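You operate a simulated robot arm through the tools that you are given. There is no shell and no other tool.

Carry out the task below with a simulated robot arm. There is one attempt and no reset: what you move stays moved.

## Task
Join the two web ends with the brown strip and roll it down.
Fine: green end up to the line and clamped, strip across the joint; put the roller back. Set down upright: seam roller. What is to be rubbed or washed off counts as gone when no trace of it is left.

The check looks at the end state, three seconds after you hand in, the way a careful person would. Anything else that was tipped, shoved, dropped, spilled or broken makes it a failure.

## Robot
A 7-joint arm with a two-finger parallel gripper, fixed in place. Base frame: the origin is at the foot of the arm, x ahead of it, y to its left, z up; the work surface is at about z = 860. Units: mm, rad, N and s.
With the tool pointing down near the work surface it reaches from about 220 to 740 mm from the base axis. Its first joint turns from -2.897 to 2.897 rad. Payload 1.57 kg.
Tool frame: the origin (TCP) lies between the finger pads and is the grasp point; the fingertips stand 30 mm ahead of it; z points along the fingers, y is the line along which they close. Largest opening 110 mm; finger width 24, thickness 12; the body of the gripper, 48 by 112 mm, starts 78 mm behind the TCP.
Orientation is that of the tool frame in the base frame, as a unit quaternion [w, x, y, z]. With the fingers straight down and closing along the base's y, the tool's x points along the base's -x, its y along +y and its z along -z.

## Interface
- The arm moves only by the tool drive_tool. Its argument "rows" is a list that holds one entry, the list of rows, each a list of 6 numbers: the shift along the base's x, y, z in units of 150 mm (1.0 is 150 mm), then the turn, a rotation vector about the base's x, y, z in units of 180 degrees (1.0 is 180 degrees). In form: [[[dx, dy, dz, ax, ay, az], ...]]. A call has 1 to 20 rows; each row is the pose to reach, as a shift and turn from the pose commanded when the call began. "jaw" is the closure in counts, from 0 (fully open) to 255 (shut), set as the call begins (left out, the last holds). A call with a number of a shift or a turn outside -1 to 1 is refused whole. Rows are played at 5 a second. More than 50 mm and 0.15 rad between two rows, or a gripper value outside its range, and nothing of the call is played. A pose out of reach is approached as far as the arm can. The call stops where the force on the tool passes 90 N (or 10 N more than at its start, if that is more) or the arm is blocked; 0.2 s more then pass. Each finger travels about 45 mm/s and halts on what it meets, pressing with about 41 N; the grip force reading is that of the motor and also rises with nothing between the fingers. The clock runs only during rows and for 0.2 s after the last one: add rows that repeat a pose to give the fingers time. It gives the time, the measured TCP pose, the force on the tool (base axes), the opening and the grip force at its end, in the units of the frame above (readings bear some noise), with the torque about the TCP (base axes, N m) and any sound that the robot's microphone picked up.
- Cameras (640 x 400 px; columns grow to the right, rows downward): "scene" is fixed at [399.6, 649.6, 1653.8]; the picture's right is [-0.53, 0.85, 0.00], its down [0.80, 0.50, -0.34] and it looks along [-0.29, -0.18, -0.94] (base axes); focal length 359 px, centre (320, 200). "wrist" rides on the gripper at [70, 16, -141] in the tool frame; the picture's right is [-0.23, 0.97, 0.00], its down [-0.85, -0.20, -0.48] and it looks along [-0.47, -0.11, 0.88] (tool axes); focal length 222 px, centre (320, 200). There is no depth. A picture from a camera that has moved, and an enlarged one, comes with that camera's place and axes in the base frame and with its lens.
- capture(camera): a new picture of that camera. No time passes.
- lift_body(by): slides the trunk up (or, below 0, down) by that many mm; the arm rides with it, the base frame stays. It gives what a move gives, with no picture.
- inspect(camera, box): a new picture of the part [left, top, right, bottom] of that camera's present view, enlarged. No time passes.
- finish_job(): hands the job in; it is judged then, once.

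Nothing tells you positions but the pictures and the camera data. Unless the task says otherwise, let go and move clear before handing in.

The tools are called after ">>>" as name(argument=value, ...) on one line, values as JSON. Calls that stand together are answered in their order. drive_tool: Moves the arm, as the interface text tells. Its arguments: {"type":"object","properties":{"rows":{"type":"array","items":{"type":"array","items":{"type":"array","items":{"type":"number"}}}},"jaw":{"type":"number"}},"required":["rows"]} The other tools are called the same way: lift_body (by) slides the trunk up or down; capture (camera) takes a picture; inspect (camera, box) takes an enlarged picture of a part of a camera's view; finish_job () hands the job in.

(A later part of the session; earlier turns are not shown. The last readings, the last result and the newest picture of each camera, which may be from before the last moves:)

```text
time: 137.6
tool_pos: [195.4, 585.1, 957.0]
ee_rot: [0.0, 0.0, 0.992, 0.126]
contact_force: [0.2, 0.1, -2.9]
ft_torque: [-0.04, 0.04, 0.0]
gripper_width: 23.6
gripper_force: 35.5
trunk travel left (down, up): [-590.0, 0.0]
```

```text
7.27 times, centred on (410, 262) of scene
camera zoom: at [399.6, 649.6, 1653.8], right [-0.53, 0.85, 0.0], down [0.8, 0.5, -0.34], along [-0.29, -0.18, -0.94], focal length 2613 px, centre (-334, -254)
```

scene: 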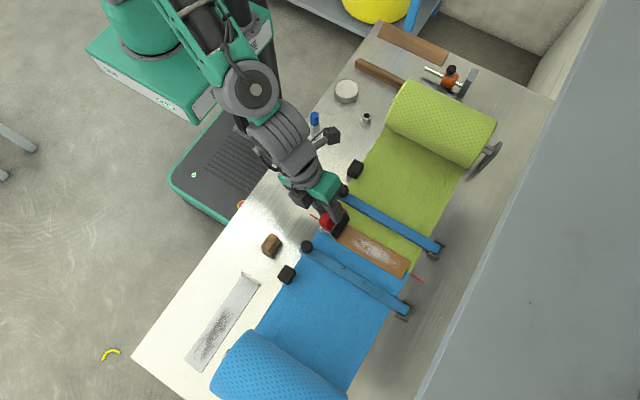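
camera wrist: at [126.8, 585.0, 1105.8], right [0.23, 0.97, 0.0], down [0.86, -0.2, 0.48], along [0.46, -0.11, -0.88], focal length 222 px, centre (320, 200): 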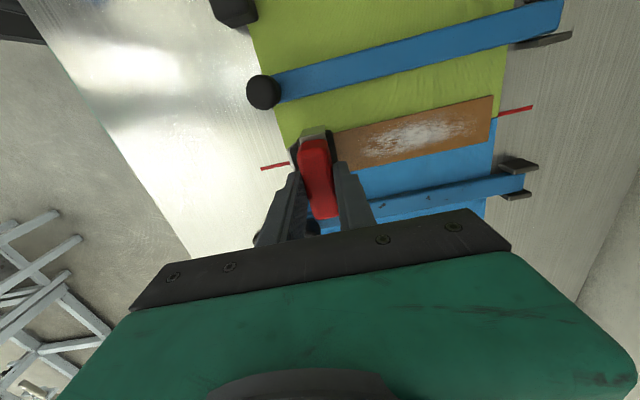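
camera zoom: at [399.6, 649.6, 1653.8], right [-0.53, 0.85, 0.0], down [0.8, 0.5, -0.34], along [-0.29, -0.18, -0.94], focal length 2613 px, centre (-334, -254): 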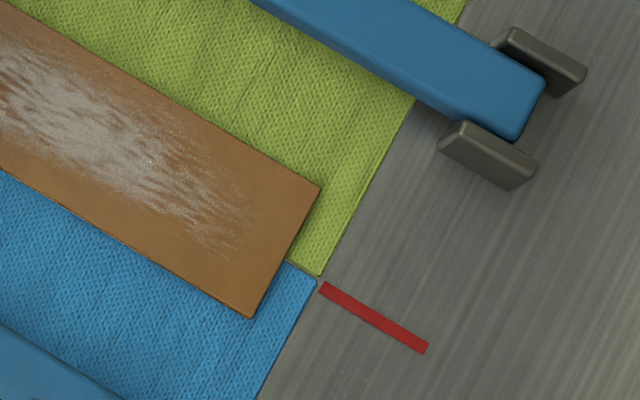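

The strip is back within about 1 mm of ideal. For good measure I'll do one more pass at about 15 N as two half-passes (near→middle, then far→middle), so any creep cancels.

>>> drive_tool(rows=[[[0, 0, 0.03, 0, 0, 0], [0, -0.1, 0.03, 0, 0, 0], [0, -0.207, 0.03, 0, 0, 0], [0, -0.207, 0.03, 0, 0, 0], [0, -0.207, -0.008, 0, 0, 0], [0, -0.207, -0.014, 0, 0, 0], [0, -0.207, -0.014, 0, 0, 0]]])

>>> inspect(camera="scene", box=[320, 195, 380, 240])

```text
time: 139.2
tool_pos: [197.4, 553.4, 954.9]
ee_rot: [0.0, 0.0, 0.992, 0.127]
contact_force: [-0.1, -1.9, 7.0]
ft_torque: [-0.03, 0.2, 0.05]
gripper_width: 23.7
gripper_force: 35.7
trunk travel left (down, up): [-590.0, 0.0]
```

```text
8.89 times, centred on (350, 218) of scene
camera zoom: at [399.6, 649.6, 1653.8], right [-0.53, 0.85, 0.0], down [0.8, 0.5, -0.34], along [-0.29, -0.18, -0.94], focal length 3194 px, centre (53, 44)
```

zoom: 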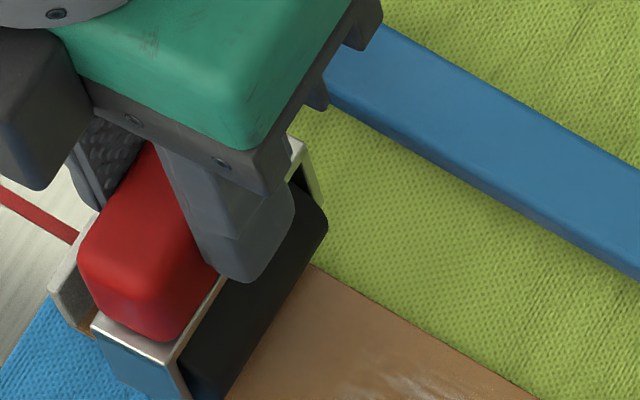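

N≈10 here; a touch lower, then roll toward the middle.

>>> drive_tool(rows=[[[0, 0.01, -0.005, 0, 0, 0], [0, 0.035, -0.006, 0, 0, 0], [0, 0.06, -0.006, 0, 0, 0], [0, 0.085, -0.006, 0, 0, 0], [0, 0.11, -0.006, 0, 0, 0], [0, 0.135, -0.006, 0, 0, 0], [0, 0.16, -0.006, 0, 0, 0], [0, 0.185, -0.006, 0, 0, 0], [0, 0.21, -0.006, 0, 0, 0], [0, 0.235, -0.006, 0, 0, 0]]])

>>> inspect(camera="scene", box=[380, 235, 440, 290])

```text
time: 141.4
tool_pos: [196.0, 586.1, 955.2]
ee_rot: [0.0, 0.0, 0.992, 0.127]
contact_force: [-1.5, -15.8, 20.1]
ft_torque: [-1.17, 0.66, 0.3]
gripper_width: 23.9
gripper_force: 35.6
trunk travel left (down, up): [-590.0, 0.0]
```

```text
7.27 times, centred on (410, 262) of scene
camera zoom: at [399.6, 649.6, 1653.8], right [-0.53, 0.85, 0.0], down [0.8, 0.5, -0.34], along [-0.29, -0.18, -0.94], focal length 2613 px, centre (-334, -254)
```

zoom: 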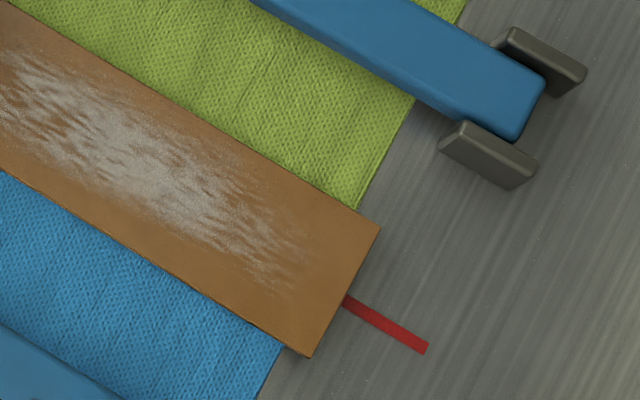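

In +y the tilted roll self-grabs, and the strip was dragged about 19 mm. I'll drag it back with a brisk -y move, as worked before.

>>> drive_tool(rows=[[[0, -0.07, 0, 0, 0, 0], [0, -0.14, 0, 0, 0, 0], [0, -0.17, 0, 0, 0, 0]]])

>>> inspect(camera="scene", box=[380, 235, 440, 290])

```text
time: 142.2
tool_pos: [196.5, 564.8, 955.0]
ee_rot: [0.0, 0.0, 0.992, 0.127]
contact_force: [0.3, 10.5, 13.3]
ft_torque: [0.92, -0.47, 0.21]
gripper_width: 23.5
gripper_force: 36.2
trunk travel left (down, up): [-590.0, 0.0]
```

```text
7.27 times, centred on (410, 262) of scene
camera zoom: at [399.6, 649.6, 1653.8], right [-0.53, 0.85, 0.0], down [0.8, 0.5, -0.34], along [-0.29, -0.18, -0.94], focal length 2613 px, centre (-334, -254)
```

zoom: 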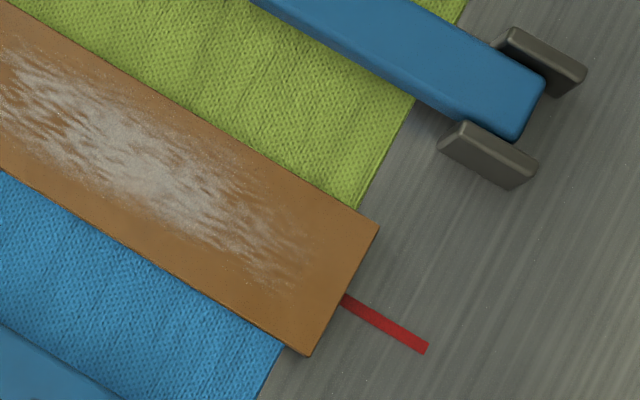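

The roll now slides over the strip in -y here. I'll lift slightly and push the tab back with the roll's side, as before; about 19 mm is needed.

>>> drive_tool(rows=[[[0, 0.01, 0.01, 0, 0, 0], [0, 0.01, 0.032, 0, 0, 0], [0, -0.02, 0.032, 0, 0, 0], [0, -0.05, 0.032, 0, 0, 0], [0, -0.08, 0.032, 0, 0, 0], [0, -0.1, 0.032, 0, 0, 0], [0, -0.1, 0.032, 0, 0, 0]]])

>>> inspect(camera="scene", box=[380, 235, 440, 290])

>>> inspect(camera="scene", box=[320, 195, 380, 240])

```text
time: 143.8
tool_pos: [195.5, 548.2, 958.2]
ee_rot: [0.0, 0.0, 0.992, 0.125]
contact_force: [-0.5, 4.6, -2.2]
ft_torque: [0.36, 0.02, -0.03]
gripper_width: 23.6
gripper_force: 35.6
trunk travel left (down, up): [-590.0, 0.0]
```

```text
7.27 times, centred on (410, 262) of scene
camera zoom: at [399.6, 649.6, 1653.8], right [-0.53, 0.85, 0.0], down [0.8, 0.5, -0.34], along [-0.29, -0.18, -0.94], focal length 2613 px, centre (-334, -254)
```

zoom: 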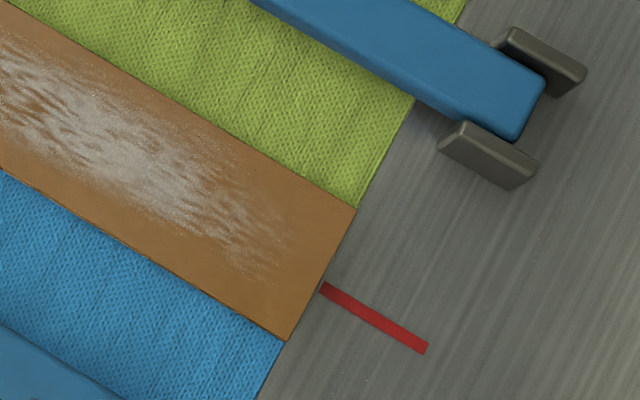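

```text
8.89 times, centred on (350, 218) of scene
camera zoom: at [399.6, 649.6, 1653.8], right [-0.53, 0.85, 0.0], down [0.8, 0.5, -0.34], along [-0.29, -0.18, -0.94], focal length 3194 px, centre (53, 44)
```

zoom: 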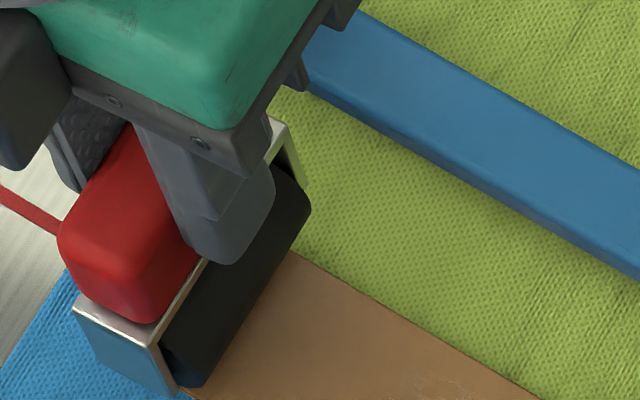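

Pushing works with about 5 N. 11 mm more to go.

>>> drive_tool(rows=[[[0, -0.02, 0, 0, 0, 0], [0, -0.04, 0, 0, 0, 0], [0, -0.06, 0, 0, 0, 0], [0, -0.072, 0, 0, 0, 0], [0, -0.072, 0, 0, 0, 0]]])

>>> inspect(camera="scene", box=[380, 235, 440, 290])

>>> inspect(camera="scene", box=[310, 190, 370, 235])

```text
time: 145.0
tool_pos: [195.8, 539.1, 958.0]
ee_rot: [-0.001, 0.0, 0.992, 0.126]
contact_force: [-0.7, 6.0, -1.1]
ft_torque: [0.46, -0.05, 0.04]
gripper_width: 23.5
gripper_force: 35.6
trunk travel left (down, up): [-590.0, 0.0]
```

```text
7.27 times, centred on (410, 262) of scene
camera zoom: at [399.6, 649.6, 1653.8], right [-0.53, 0.85, 0.0], down [0.8, 0.5, -0.34], along [-0.29, -0.18, -0.94], focal length 2613 px, centre (-334, -254)
```

zoom: 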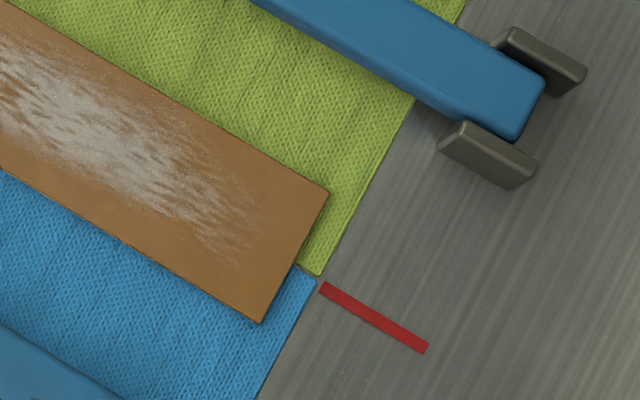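

```text
8.89 times, centred on (340, 212) of scene
camera zoom: at [399.6, 649.6, 1653.8], right [-0.53, 0.85, 0.0], down [0.8, 0.5, -0.34], along [-0.29, -0.18, -0.94], focal length 3194 px, centre (142, 89)
```

zoom: 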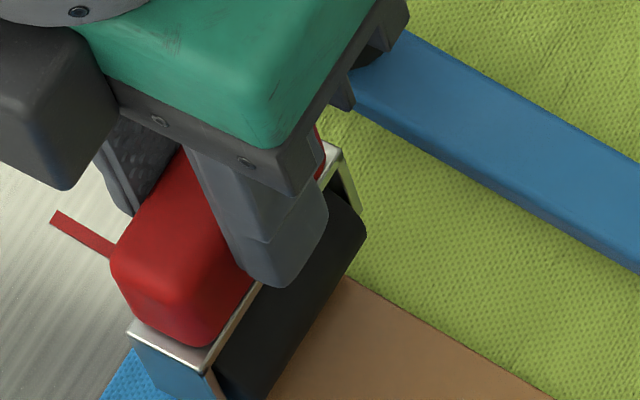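

The strip is within 2 mm of ideal. I'll lift clear and make one more careful -y pass over the far half, where pressing was lightest.

>>> drive_tool(rows=[[[0, 0.03, 0.02, 0, 0, 0], [0, 0.05, 0.1, 0, 0, 0], [0, 0.3, 0.1, 0, 0, 0], [0, 0.55, 0.1, 0, 0, 0], [0, 0.8, 0.1, 0, 0, 0], [0, 1.0, 0.1, 0, 0, 0], [0, 1.0, 0.1, 0, 0, 0]]])

>>> drive_tool(rows=[[[0, 0.1, 0, 0.015, 0, 0], [0, 0.21, 0, 0.03, 0, 0], [0, 0.21, -0.06, 0.03, 0, 0], [0, 0.21, -0.1, 0.03, 0, 0], [0, 0.21, -0.115, 0.03, 0, 0], [0, 0.21, -0.115, 0.03, 0, 0]]])

>>> inspect(camera="scene", box=[310, 190, 440, 290])

```text
time: 146.6
tool_pos: [199.2, 687.3, 974.0]
ee_rot: [0.0, 0.0, 0.992, 0.126]
contact_force: [0.5, -0.7, -2.2]
ft_torque: [-0.05, 0.03, 0.01]
gripper_width: 23.4
gripper_force: 35.3
trunk travel left (down, up): [-590.0, 0.0]
```

```text
time: 148.0
tool_pos: [197.3, 718.1, 956.4]
ee_rot: [0.0, 0.0, 0.985, 0.172]
contact_force: [1.0, 0.0, -2.8]
ft_torque: [-0.03, 0.01, -0.01]
gripper_width: 23.5
gripper_force: 36.0
trunk travel left (down, up): [-590.0, 0.0]
```

```text
4.00 times, centred on (375, 240) of scene
camera zoom: at [399.6, 649.6, 1653.8], right [-0.53, 0.85, 0.0], down [0.8, 0.5, -0.34], along [-0.29, -0.18, -0.94], focal length 1437 px, centre (100, 40)
```

zoom: 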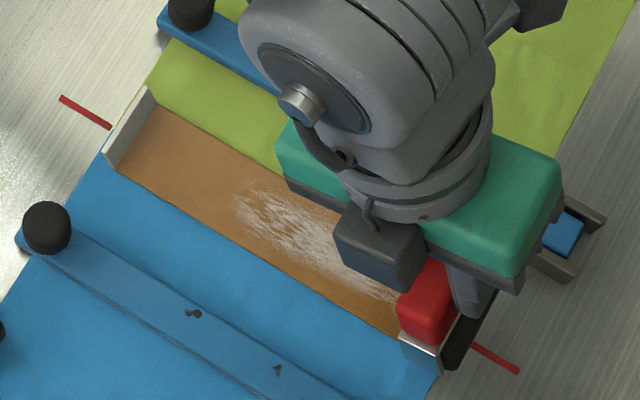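

No contact yet; lowering gently.

>>> drive_tool(rows=[[[0, 0, -0.01, 0, 0, 0], [0, 0, -0.018, 0, 0, 0], [0, 0, -0.018, 0, 0, 0]]])

```text
time: 148.8
tool_pos: [197.5, 719.3, 954.4]
ee_rot: [0.0, -0.001, 0.985, 0.173]
contact_force: [1.6, 0.3, 1.9]
ft_torque: [-0.02, -0.06, -0.02]
gripper_width: 23.4
gripper_force: 35.6
trunk travel left (down, up): [-590.0, 0.0]
```

Light touch at ~5 N. A bit more, then roll -y slowly and check the near tab for motion.

>>> drive_tool(rows=[[[0, 0, -0.007, 0, 0, 0], [0, -0.02, -0.008, 0, 0, 0], [0, -0.04, -0.008, 0, 0, 0], [0, -0.06, -0.008, 0, 0, 0], [0, -0.08, -0.008, 0, 0, 0], [0, -0.1, -0.008, 0, 0, 0], [0, -0.12, -0.008, 0, 0, 0], [0, -0.14, -0.008, 0, 0, 0]]])

>>> inspect(camera="scene", box=[325, 200, 365, 230])

```text
time: 150.6
tool_pos: [195.9, 699.4, 953.7]
ee_rot: [0.0, 0.0, 0.985, 0.174]
contact_force: [-0.9, 9.7, 15.1]
ft_torque: [1.04, 0.55, -0.12]
gripper_width: 23.4
gripper_force: 35.5
trunk travel left (down, up): [-590.0, 0.0]
```

```text
13.33 times, centred on (345, 215) of scene
camera zoom: at [399.6, 649.6, 1653.8], right [-0.53, 0.85, 0.0], down [0.8, 0.5, -0.34], along [-0.29, -0.18, -0.94], focal length 4790 px, centre (-13, 0)
```

zoom: 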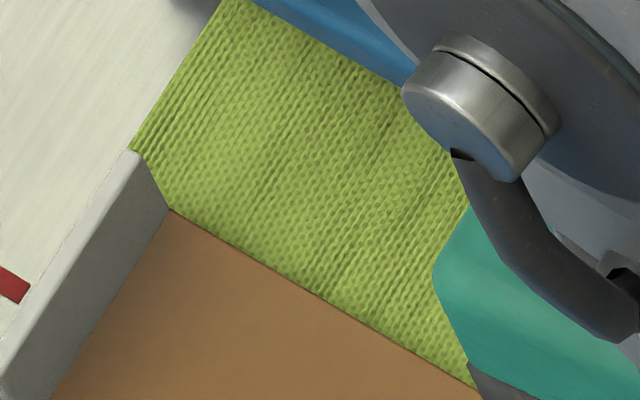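

Strip crept about 2 mm and is now at the ideal position. I'll lighten slightly and continue.

>>> drive_tool(rows=[[[0, -0.015, 0.004, 0, 0, 0], [0, -0.04, 0.005, 0, 0, 0], [0, -0.065, 0.005, 0, 0, 0], [0, -0.09, 0.005, 0, 0, 0], [0, -0.115, 0.005, 0, 0, 0], [0, -0.14, 0.005, 0, 0, 0]]])

>>> inspect(camera="scene", box=[325, 200, 365, 230])

```text
time: 152.0
tool_pos: [195.6, 677.3, 953.9]
ee_rot: [0.0, 0.0, 0.985, 0.172]
contact_force: [-0.8, 9.5, 14.4]
ft_torque: [0.99, -0.44, 0.2]
gripper_width: 23.6
gripper_force: 36.0
trunk travel left (down, up): [-590.0, 0.0]
```

```text
13.33 times, centred on (345, 215) of scene
camera zoom: at [399.6, 649.6, 1653.8], right [-0.53, 0.85, 0.0], down [0.8, 0.5, -0.34], along [-0.29, -0.18, -0.94], focal length 4790 px, centre (-13, 0)
```

zoom: 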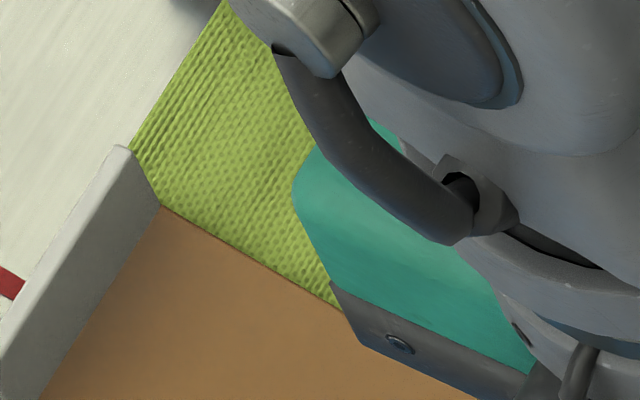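

Fine so far (about -1.6 mm). I'll lighten a bit more and finish this pass to the middle.

>>> drive_tool(rows=[[[0, -0.015, 0.005, 0, 0, 0], [0, -0.045, 0.006, 0, 0, 0], [0, -0.075, 0.006, 0, 0, 0], [0, -0.105, 0.006, 0, 0, 0], [0, -0.135, 0.006, 0, 0, 0], [0, -0.165, 0.006, 0, 0, 0], [0, -0.195, 0.006, 0, 0, 0]]])

>>> inspect(camera="scene", box=[380, 235, 440, 290])

```text
time: 153.6
tool_pos: [196.2, 647.1, 953.8]
ee_rot: [0.0, 0.0, 0.985, 0.172]
contact_force: [-0.6, 8.0, 14.4]
ft_torque: [0.94, 0.38, -0.12]
gripper_width: 23.8
gripper_force: 36.0
trunk travel left (down, up): [-590.0, 0.0]
```

```text
7.27 times, centred on (410, 262) of scene
camera zoom: at [399.6, 649.6, 1653.8], right [-0.53, 0.85, 0.0], down [0.8, 0.5, -0.34], along [-0.29, -0.18, -0.94], focal length 2613 px, centre (-334, -254)
```

zoom: 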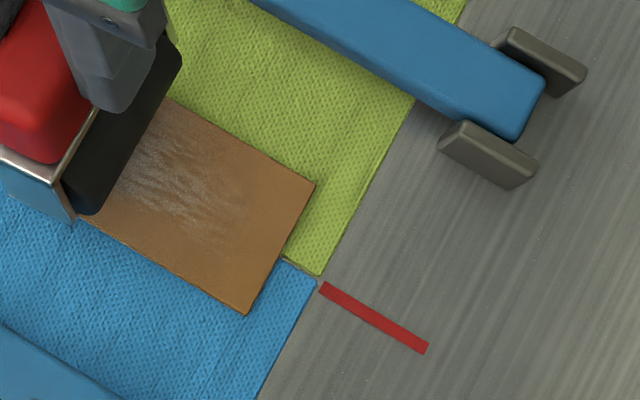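

The rolling is done and the strip is within about 3 mm along its length and 1 mm across. I'll unload the side force, lift, straighten the tool and carry the roller back.

>>> drive_tool(rows=[[[0, 0.013, 0, 0, 0, 0], [0, 0.013, 0.03, 0, 0, 0], [0, 0.013, 0.15, 0, 0, 0], [0, 0.0, 0.35, 0, 0, 0], [0, -0.2, 0.5, -0.03, 0, 0], [0, -0.45, 0.5, -0.06, 0, 0], [0, -0.7, 0.5, -0.09, 0, 0], [0, -0.95, 0.5, -0.11, 0, 0], [0, -0.95, 0.5, -0.11, 0, 0]]])

>>> capture(camera="scene")

>>> inspect(camera="wrist", box=[260, 90, 400, 190])

```text
time: 155.6
tool_pos: [196.1, 507.3, 1029.0]
ee_rot: [0.0, 0.0, 1.0, 0.0]
contact_force: [0.5, 0.8, -2.4]
ft_torque: [0.02, -0.01, -0.01]
gripper_width: 23.3
gripper_force: 35.7
trunk travel left (down, up): [-590.0, 0.0]
```

```text
taken
```

scene: 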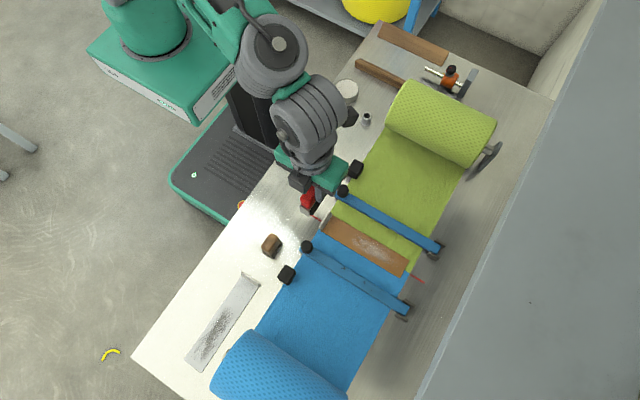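

```text
4.00 times, centred on (330, 140) of wrist
camera zoom: at [126.9, 521.9, 1171.4], right [0.23, 0.97, 0.0], down [0.86, -0.2, 0.48], along [0.47, -0.11, -0.88], focal length 888 px, centre (280, 440)
```

zoom: 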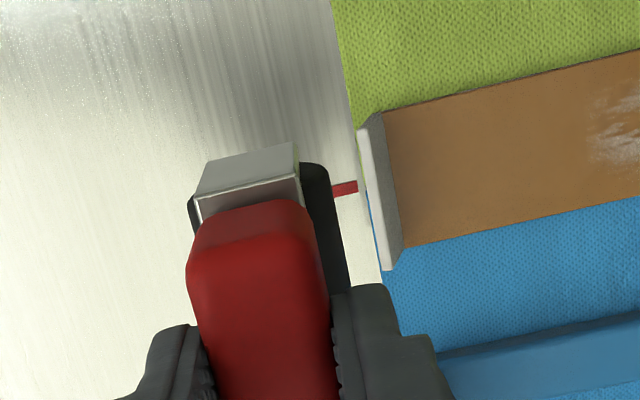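

The roller sits in the grip just as when first picked. I'll check the strip before going home.

>>> inspect(camera="scene", box=[310, 195, 440, 290])

>>> inspect(camera="wrist", box=[330, 90, 560, 200])

```text
4.21 times, centred on (375, 242) of scene
camera zoom: at [399.6, 649.6, 1653.8], right [-0.53, 0.85, 0.0], down [0.8, 0.5, -0.34], along [-0.29, -0.18, -0.94], focal length 1513 px, centre (88, 21)
```

zoom: 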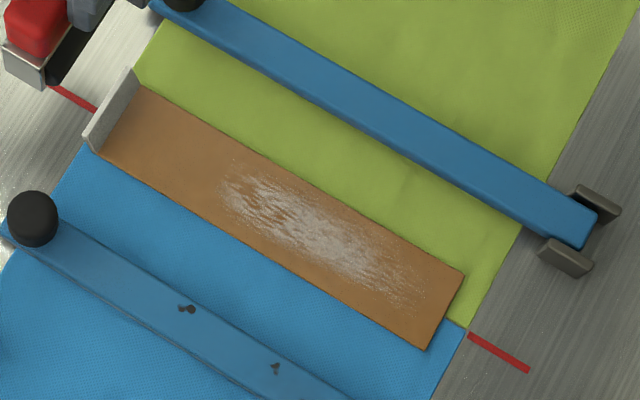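

```text
2.78 times, centred on (445, 145) of wrist
camera zoom: at [126.9, 521.9, 1171.4], right [0.23, 0.97, 0.0], down [0.86, -0.2, 0.48], along [0.47, -0.11, -0.88], focal length 618 px, centre (-28, 353)
```

zoom: 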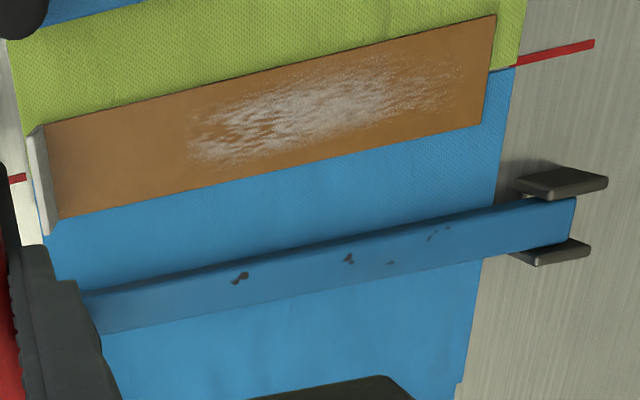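

Joint and strip look right. The white haze on the strip looks a bit fainter than before, so I'll zoom in to compare.

>>> inspect(camera="scene", box=[350, 225, 410, 275])

>>> inspect(camera="scene", box=[185, 280, 255, 375])

>>> inspect(camera="wrist", box=[390, 100, 510, 170])

```text
8.00 times, centred on (380, 250) of scene
camera zoom: at [399.6, 649.6, 1653.8], right [-0.53, 0.85, 0.0], down [0.8, 0.5, -0.34], along [-0.29, -0.18, -0.94], focal length 2874 px, centre (-160, -200)
```

zoom: 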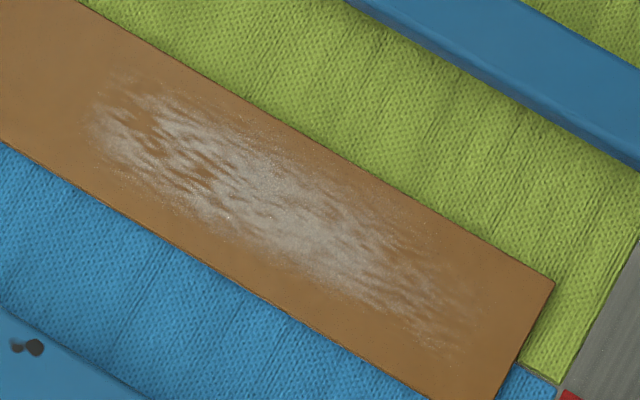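

```text
4.21 times, centred on (220, 328) of scene
camera zoom: at [399.6, 649.6, 1653.8], right [-0.53, 0.85, 0.0], down [0.8, 0.5, -0.34], along [-0.29, -0.18, -0.94], focal length 1513 px, centre (741, -337)
```

zoom: 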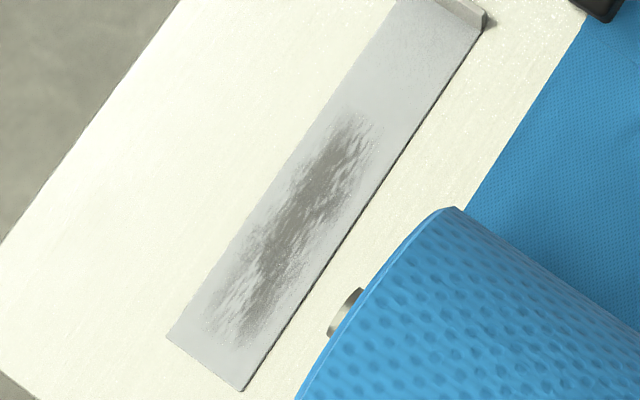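

```text
5.33 times, centred on (450, 135) of wrist
camera zoom: at [126.9, 521.9, 1171.4], right [0.23, 0.97, 0.0], down [0.86, -0.2, 0.48], along [0.47, -0.11, -0.88], focal length 1185 px, centre (-373, 547)
```

zoom: 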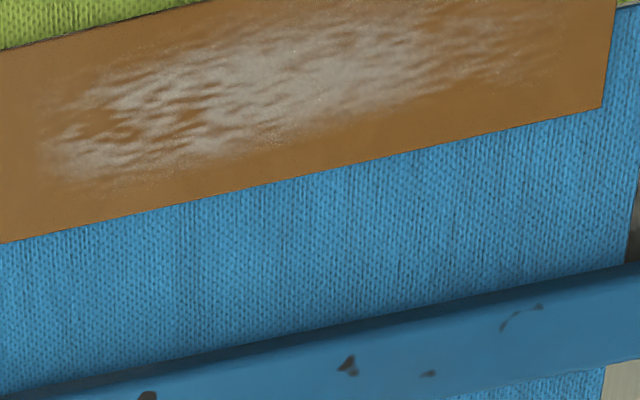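

That's informative: the white haze was bright when the strip was laid and has been fading as I roll, so it marks where the strip isn't fully rolled down and must vanish completely. I'll go back and do more gentle passes; first to the far end with a 14.5° tilt.

>>> drive_tool(rows=[[[0, 0.2, -0.1, 0.02, 0, 0], [0, 0.4, -0.2, 0.04, 0, 0], [0, 0.6, -0.3, 0.06, 0, 0], [0, 0.8, -0.36, 0.0806, 0, 0], [0, 1.0, -0.36, 0.0806, 0, 0]]])

>>> drive_tool(rows=[[[0, 0.2, 0, 0, 0, 0], [0, 0.41, 0, 0, 0, 0], [0, 0.41, -0.06, 0, 0, 0], [0, 0.41, -0.11, 0, 0, 0], [0, 0.41, -0.12, 0, 0, 0], [0, 0.41, -0.12, 0, 0, 0]]])

>>> inspect(camera="scene", box=[310, 195, 440, 290])

```text
time: 156.8
tool_pos: [196.3, 655.4, 973.9]
ee_rot: [0.0, -0.001, 0.992, 0.127]
contact_force: [-0.7, -0.8, -2.8]
ft_torque: [-0.02, -0.03, -0.02]
gripper_width: 23.7
gripper_force: 36.0
trunk travel left (down, up): [-590.0, 0.0]
```

```text
time: 158.2
tool_pos: [197.4, 717.4, 956.3]
ee_rot: [0.0, 0.001, 0.992, 0.126]
contact_force: [0.4, -0.7, -2.7]
ft_torque: [-0.03, -0.02, 0.02]
gripper_width: 23.5
gripper_force: 35.5
trunk travel left (down, up): [-590.0, 0.0]
```

```text
4.21 times, centred on (375, 242) of scene
camera zoom: at [399.6, 649.6, 1653.8], right [-0.53, 0.85, 0.0], down [0.8, 0.5, -0.34], along [-0.29, -0.18, -0.94], focal length 1513 px, centre (88, 21)
```

zoom: 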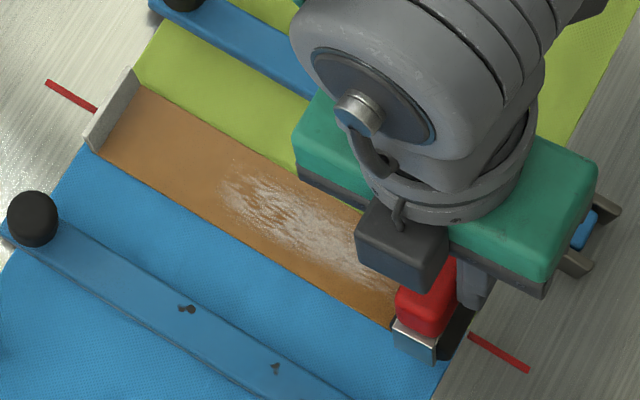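

I'll make this pass at about 8–10 N in -y and then compare the haze from the same viewpoint.

>>> drive_tool(rows=[[[0, 0, -0.008, 0, 0, 0], [0, 0, -0.012, 0, 0, 0], [0, 0, -0.012, 0, 0, 0]]])

>>> drive_tool(rows=[[[0, -0.03, 0, 0, 0, 0], [0, -0.06, 0, 0, 0, 0], [0, -0.09, 0, 0, 0, 0], [0, -0.12, 0, 0, 0, 0], [0, -0.15, 0, 0, 0, 0], [0, -0.18, 0, 0, 0, 0], [0, -0.21, 0, 0, 0, 0], [0, -0.24, 0, 0, 0, 0]]])

>>> inspect(camera="scene", box=[310, 195, 440, 290])

```text
time: 159.0
tool_pos: [197.0, 717.4, 957.3]
ee_rot: [0.0, 0.0, 0.992, 0.127]
contact_force: [-0.5, -0.7, 0.0]
ft_torque: [-0.01, -0.09, -0.01]
gripper_width: 23.4
gripper_force: 35.7
trunk travel left (down, up): [-590.0, 0.0]
```

```text
time: 160.8
tool_pos: [196.5, 681.7, 955.6]
ee_rot: [0.0, -0.001, 0.992, 0.128]
contact_force: [0.3, 2.6, 4.3]
ft_torque: [0.24, 0.2, -0.01]
gripper_width: 23.3
gripper_force: 35.3
trunk travel left (down, up): [-590.0, 0.0]
```

```text
4.21 times, centred on (375, 242) of scene
camera zoom: at [399.6, 649.6, 1653.8], right [-0.53, 0.85, 0.0], down [0.8, 0.5, -0.34], along [-0.29, -0.18, -0.94], focal length 1513 px, centre (88, 21)
```

zoom: 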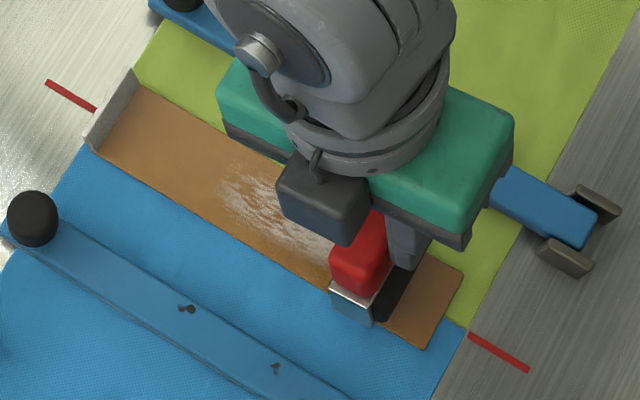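

The strip is steady at ~7 N. Continuing this pass.

>>> drive_tool(rows=[[[0, -0.03, -0.001, 0, 0, 0], [0, -0.06, -0.002, 0, 0, 0], [0, -0.09, -0.003, 0, 0, 0], [0, -0.12, -0.004, 0, 0, 0], [0, -0.15, -0.005, 0, 0, 0], [0, -0.18, -0.006, 0, 0, 0], [0, -0.21, -0.006, 0, 0, 0], [0, -0.24, -0.006, 0, 0, 0], [0, -0.27, -0.006, 0, 0, 0], [0, -0.3, -0.006, 0, 0, 0]]])

>>> inspect(camera="scene", box=[310, 195, 440, 290])

```text
time: 163.0
tool_pos: [198.3, 637.6, 955.4]
ee_rot: [0.0, 0.0, 0.992, 0.128]
contact_force: [-1.0, 10.9, 17.1]
ft_torque: [1.1, -0.52, 0.27]
gripper_width: 23.4
gripper_force: 35.6
trunk travel left (down, up): [-590.0, 0.0]
```

```text
4.21 times, centred on (375, 242) of scene
camera zoom: at [399.6, 649.6, 1653.8], right [-0.53, 0.85, 0.0], down [0.8, 0.5, -0.34], along [-0.29, -0.18, -0.94], focal length 1513 px, centre (88, 21)
```

zoom: 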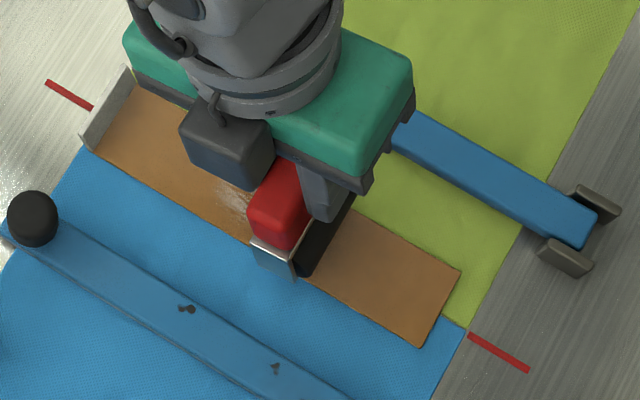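

Excellent: behind the roller the haze is now completely gone. I'll ease the pressure a bit and continue to the near end.

>>> drive_tool(rows=[[[0, -0.02, 0.006, 0, 0, 0], [0, -0.05, 0.007, 0, 0, 0], [0, -0.08, 0.007, 0, 0, 0], [0, -0.11, 0.007, 0, 0, 0], [0, -0.14, 0.007, 0, 0, 0], [0, -0.17, 0.007, 0, 0, 0], [0, -0.2, 0.007, 0, 0, 0], [0, -0.23, 0.007, 0, 0, 0], [0, -0.26, 0.007, 0, 0, 0]]])

>>> inspect(camera="scene", box=[310, 195, 440, 290])

```text
time: 165.0
tool_pos: [197.3, 596.0, 956.7]
ee_rot: [0.0, 0.0, 0.992, 0.125]
contact_force: [-0.1, 4.1, 7.3]
ft_torque: [0.39, 0.2, -0.06]
gripper_width: 23.5
gripper_force: 35.6
trunk travel left (down, up): [-590.0, 0.0]
```

```text
4.21 times, centred on (375, 242) of scene
camera zoom: at [399.6, 649.6, 1653.8], right [-0.53, 0.85, 0.0], down [0.8, 0.5, -0.34], along [-0.29, -0.18, -0.94], focal length 1513 px, centre (88, 21)
```

zoom: 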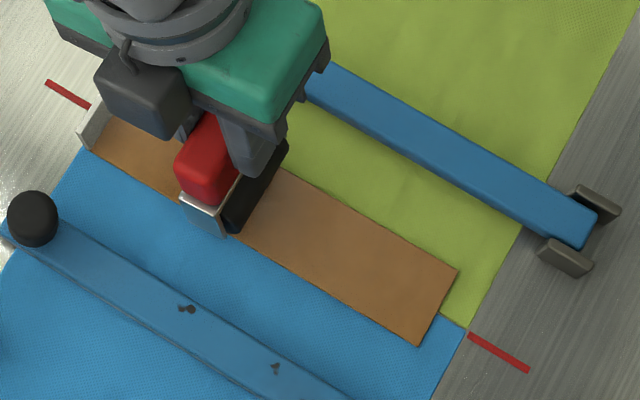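

The haze is gone over the whole passed length. Finishing to the near end.

>>> drive_tool(rows=[[[0, -0.03, 0, 0, 0, 0], [0, -0.06, 0, 0, 0, 0], [0, -0.09, 0.001, 0, 0, 0], [0, -0.12, 0.002, 0, 0, 0], [0, -0.15, 0.003, 0, 0, 0], [0, -0.18, 0.004, 0, 0, 0], [0, -0.21, 0.004, 0, 0, 0], [0, -0.24, 0.004, 0, 0, 0], [0, -0.265, 0.004, 0, 0, 0]]])

>>> inspect(camera="scene", box=[310, 195, 440, 290])

```text
time: 167.0
tool_pos: [196.8, 557.4, 955.7]
ee_rot: [0.0, 0.001, 0.992, 0.125]
contact_force: [1.0, 3.2, 5.3]
ft_torque: [0.37, 0.12, -0.05]
gripper_width: 23.3
gripper_force: 36.1
trunk travel left (down, up): [-590.0, 0.0]
```

```text
4.21 times, centred on (375, 242) of scene
camera zoom: at [399.6, 649.6, 1653.8], right [-0.53, 0.85, 0.0], down [0.8, 0.5, -0.34], along [-0.29, -0.18, -0.94], focal length 1513 px, centre (88, 21)
```

zoom: 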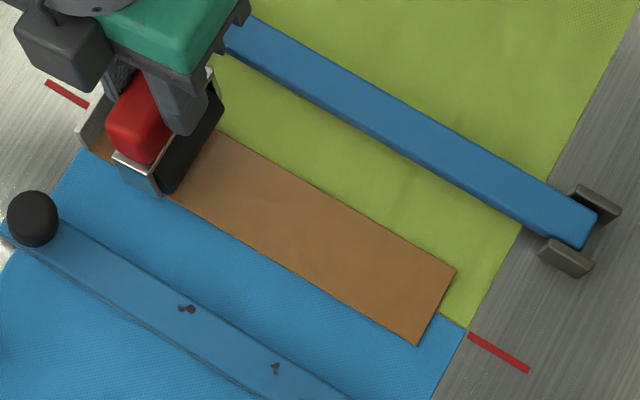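

The strip is completely clean now. It has crept to about 8 mm short at the far side (535–735), so I'll nudge it back +y using the grab effect, in small steps.

>>> drive_tool(rows=[[[0, 0, -0.006, 0, 0, 0], [0, 0.02, -0.01, 0, 0, 0], [0, 0.045, -0.01, 0, 0, 0], [0, 0.07, -0.01, 0, 0, 0], [0, 0.09, -0.01, 0, 0, 0], [0, 0.09, -0.01, 0, 0, 0]]])

>>> inspect(camera="scene", box=[310, 195, 440, 290])

```text
time: 168.4
tool_pos: [197.5, 569.4, 955.6]
ee_rot: [0.0, 0.0, 0.992, 0.127]
contact_force: [-0.1, -8.0, 13.3]
ft_torque: [-0.64, 0.38, 0.17]
gripper_width: 23.5
gripper_force: 35.9
trunk travel left (down, up): [-590.0, 0.0]
```

```text
4.21 times, centred on (375, 242) of scene
camera zoom: at [399.6, 649.6, 1653.8], right [-0.53, 0.85, 0.0], down [0.8, 0.5, -0.34], along [-0.29, -0.18, -0.94], focal length 1513 px, centre (88, 21)
```

zoom: 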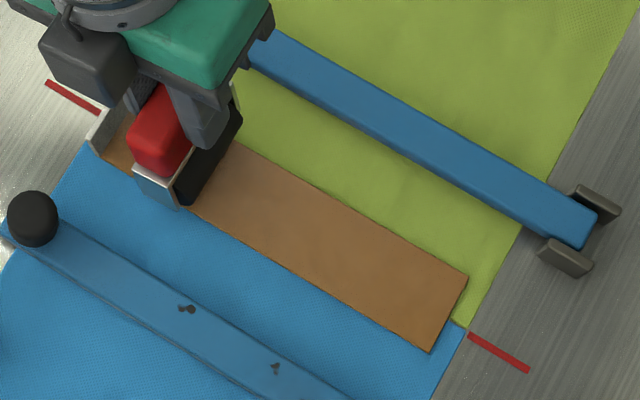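

The strip is centred again (far end y≈742). Now I'll unload, lift off and return the roller home.

>>> drive_tool(rows=[[[0, -0.012, 0.003, 0, 0, 0], [0, -0.012, 0.04, 0, 0, 0], [0, -0.012, 0.2, 0, 0, 0], [0, -0.05, 0.45, 0, 0, 0], [0, -0.3, 0.5, -0.03, 0, 0], [0, -0.55, 0.5, -0.06, 0, 0], [0, -0.8, 0.5, -0.0806, 0, 0], [0, -0.8, 0.5, -0.0806, 0, 0]]])

>>> capture(camera="scene")

>>> inspect(camera="scene", box=[310, 195, 440, 290])

>>> inspect(camera="wrist", box=[330, 90, 600, 210])

```text
time: 170.2
tool_pos: [195.9, 449.4, 1027.8]
ee_rot: [0.0, 0.0, 1.0, -0.001]
contact_force: [0.4, -1.3, -2.3]
ft_torque: [-0.01, 0.0, 0.0]
gripper_width: 23.9
gripper_force: 35.9
trunk travel left (down, up): [-590.0, 0.0]
```

```text
taken
```

scene: 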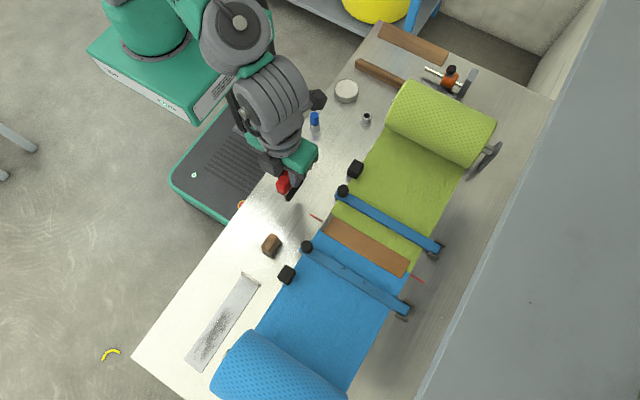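

```text
4.21 times, centred on (375, 242) of scene
camera zoom: at [399.6, 649.6, 1653.8], right [-0.53, 0.85, 0.0], down [0.8, 0.5, -0.34], along [-0.29, -0.18, -0.94], focal length 1513 px, centre (88, 21)
```

zoom: 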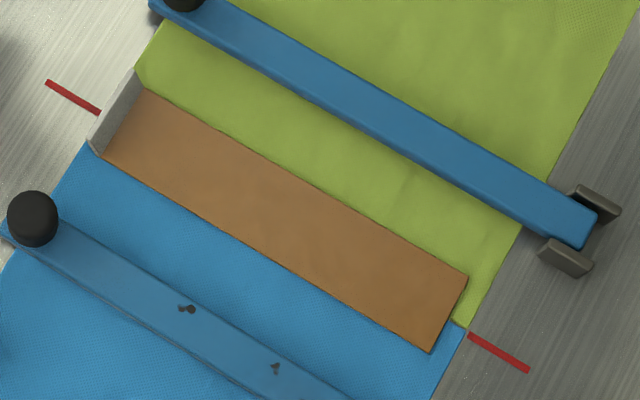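

```text
2.37 times, centred on (465, 150) of wrist
camera zoom: at [126.3, 465.6, 1170.4], right [0.23, 0.97, 0.0], down [0.86, -0.2, 0.48], along [0.47, -0.11, -0.88], focal length 526 px, centre (-24, 318)
```

zoom: 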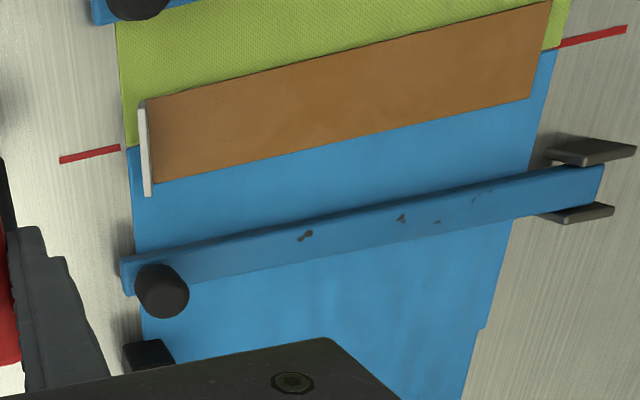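

The strip is clean, centred and across the joint. Next I'll set the roller back at its original spot (199.5, 406.5).

>>> drive_tool(rows=[[[0.012, -0.15, 0, 0, 0, 0], [0.023, -0.286, 0, 0, 0, 0], [0.023, -0.286, -0.2, 0, 0, 0], [0.023, -0.286, -0.4, 0, 0, 0], [0.023, -0.286, -0.5, 0, 0, 0], [0.023, -0.286, -0.5, 0, 0, 0]]])

>>> inspect(camera="scene", box=[240, 150, 320, 215])

```text
time: 171.6
tool_pos: [201.7, 407.3, 954.6]
ee_rot: [-0.001, 0.0, 1.0, 0.0]
contact_force: [-0.1, 0.2, -3.5]
ft_torque: [0.02, -0.01, -0.03]
gripper_width: 23.5
gripper_force: 35.9
trunk travel left (down, up): [-590.0, 0.0]
```

```text
6.15 times, centred on (280, 182) of scene
camera zoom: at [399.6, 649.6, 1653.8], right [-0.53, 0.85, 0.0], down [0.8, 0.5, -0.34], along [-0.29, -0.18, -0.94], focal length 2211 px, centre (566, 308)
```

zoom: 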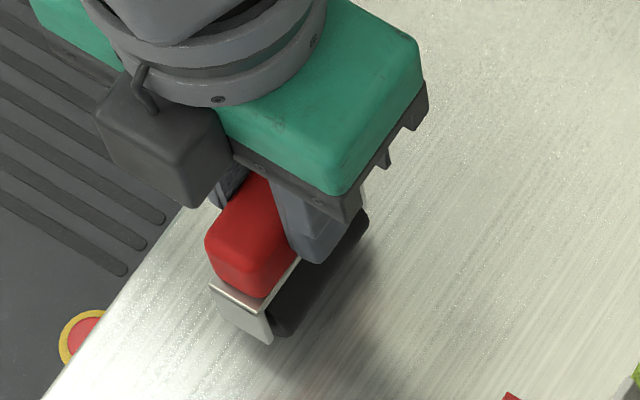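

Lowering gently to touch down.

>>> drive_tool(rows=[[[0, 0, -0.02, 0, 0, 0], [0, 0, -0.04, 0, 0, 0], [0, 0, -0.055, 0, 0, 0], [0, 0, -0.055, 0, 0, 0]]])

```text
time: 172.6
tool_pos: [200.0, 408.0, 946.7]
ee_rot: [0.0, 0.0, 1.0, 0.0]
contact_force: [1.2, -0.2, -2.6]
ft_torque: [-0.02, -0.03, 0.01]
gripper_width: 23.6
gripper_force: 35.7
trunk travel left (down, up): [-590.0, 0.0]
```

>>> drive_tool(rows=[[[0, -0.006, -0.007, 0, 0, 0], [0, -0.006, -0.014, 0, 0, 0], [0, -0.006, -0.014, 0, 0, 0]]])

```text
time: 173.4
tool_pos: [198.8, 407.8, 945.5]
ee_rot: [-0.001, 0.0, 1.0, 0.001]
contact_force: [-1.2, -0.2, 6.4]
ft_torque: [-0.18, 0.43, 0.05]
gripper_width: 23.4
gripper_force: 35.4
trunk travel left (down, up): [-590.0, 0.0]
```

Touchdown at z=945.5, same as at pick-up, with light contact. Releasing.

>>> drive_tool(rows=[[[0, 0, 0.002, 0, 0, 0], [0, 0, 0.002, 0, 0, 0], [0, 0, 0.002, 0, 0, 0], [0, 0, 0.002, 0, 0, 0]]], jaw=130)

>>> inspect(camera="scene", box=[240, 150, 320, 215])

>>> inspect(camera="wrist", box=[260, 90, 400, 190])

```text
time: 174.4
tool_pos: [200.2, 407.7, 944.4]
ee_rot: [0.0, -0.001, 1.0, 0.0]
contact_force: [-1.0, 0.8, 0.5]
ft_torque: [-0.04, 0.05, 0.0]
gripper_width: 53.8
gripper_force: 0.1
trunk travel left (down, up): [-590.0, 0.0]
```

```text
6.15 times, centred on (280, 182) of scene
camera zoom: at [399.6, 649.6, 1653.8], right [-0.53, 0.85, 0.0], down [0.8, 0.5, -0.34], along [-0.29, -0.18, -0.94], focal length 2211 px, centre (566, 308)
```

zoom: 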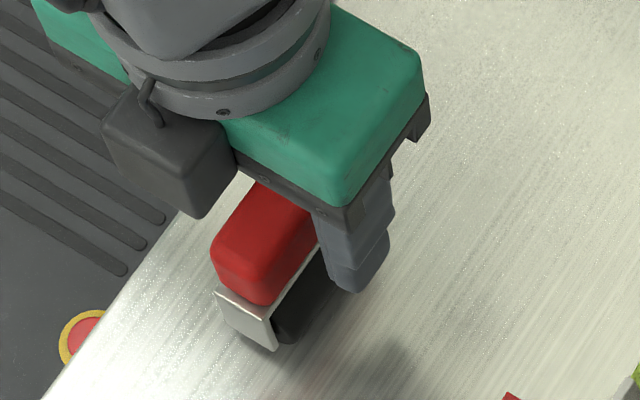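

```text
4.00 times, centred on (330, 140) of wrist
camera zoom: at [131.0, 421.9, 1086.5], right [0.23, 0.97, 0.0], down [0.85, -0.2, 0.48], along [0.47, -0.11, -0.88], focal length 888 px, centre (280, 440)
```

zoom: 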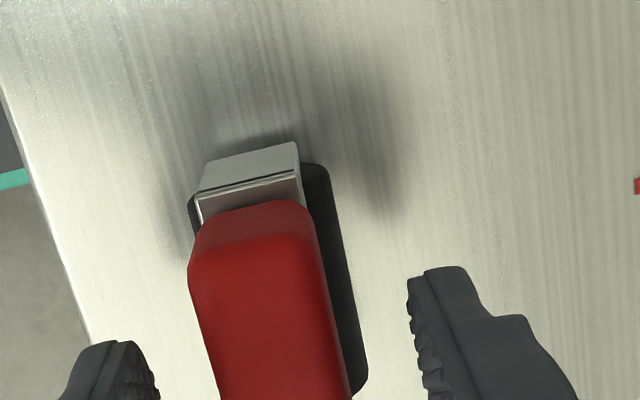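

The roller stands upright at its spot. I'll rise straight up and take a final look at everything.

>>> drive_tool(rows=[[[0, 0, 0.1, 0, 0, 0], [0, 0, 0.3, 0, 0, 0], [0, 0, 0.6, 0, 0, 0], [0, 0, 0.9, 0, 0, 0], [0, -0.2, 1.0, 0, 0, 0], [0, -0.4, 1.0, 0, 0, 0], [0, -0.4, 1.0, 0, 0, 0]]])

>>> capture(camera="scene")

>>> inspect(camera="scene", box=[240, 150, 320, 215])

>>> inspect(camera="scene", box=[310, 185, 450, 290])

>>> capture(camera="wrist")

```text
time: 176.0
tool_pos: [198.9, 349.5, 1094.9]
ee_rot: [0.0, 0.001, 1.0, 0.0]
contact_force: [-0.6, 0.5, 0.0]
ft_torque: [0.0, 0.0, -0.04]
gripper_width: 53.9
gripper_force: 0.0
trunk travel left (down, up): [-590.0, 0.0]
```

```text
taken
```

scene: 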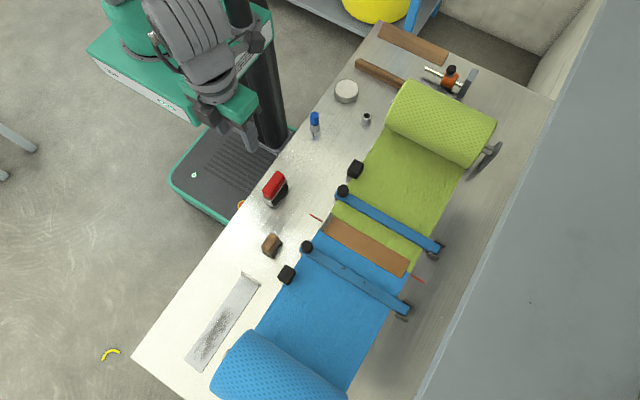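

```text
6.15 times, centred on (280, 182) of scene
camera zoom: at [399.6, 649.6, 1653.8], right [-0.53, 0.85, 0.0], down [0.8, 0.5, -0.34], along [-0.29, -0.18, -0.94], focal length 2211 px, centre (566, 308)
```

zoom: 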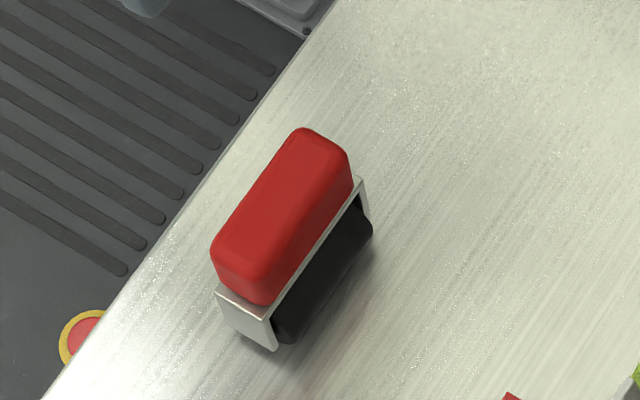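

```text
3.81 times, centred on (380, 238) of scene
camera zoom: at [399.6, 649.6, 1653.8], right [-0.53, 0.85, 0.0], down [0.8, 0.5, -0.34], along [-0.29, -0.18, -0.94], focal length 1369 px, centre (91, 57)
```

zoom: 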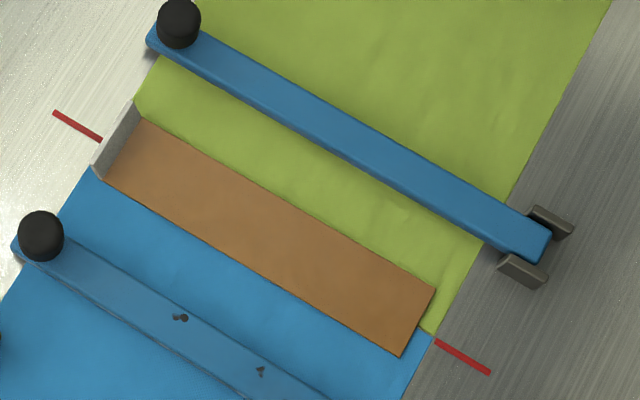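

```text
taken
camera wrist: at [130.4, 364.3, 1236.8], right [0.23, 0.97, 0.0], down [0.86, -0.2, 0.48], along [0.47, -0.11, -0.88], focal length 222 px, centre (320, 200)
```

wrist: 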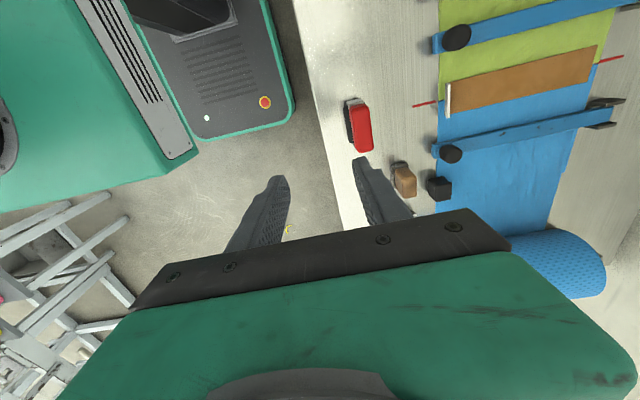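

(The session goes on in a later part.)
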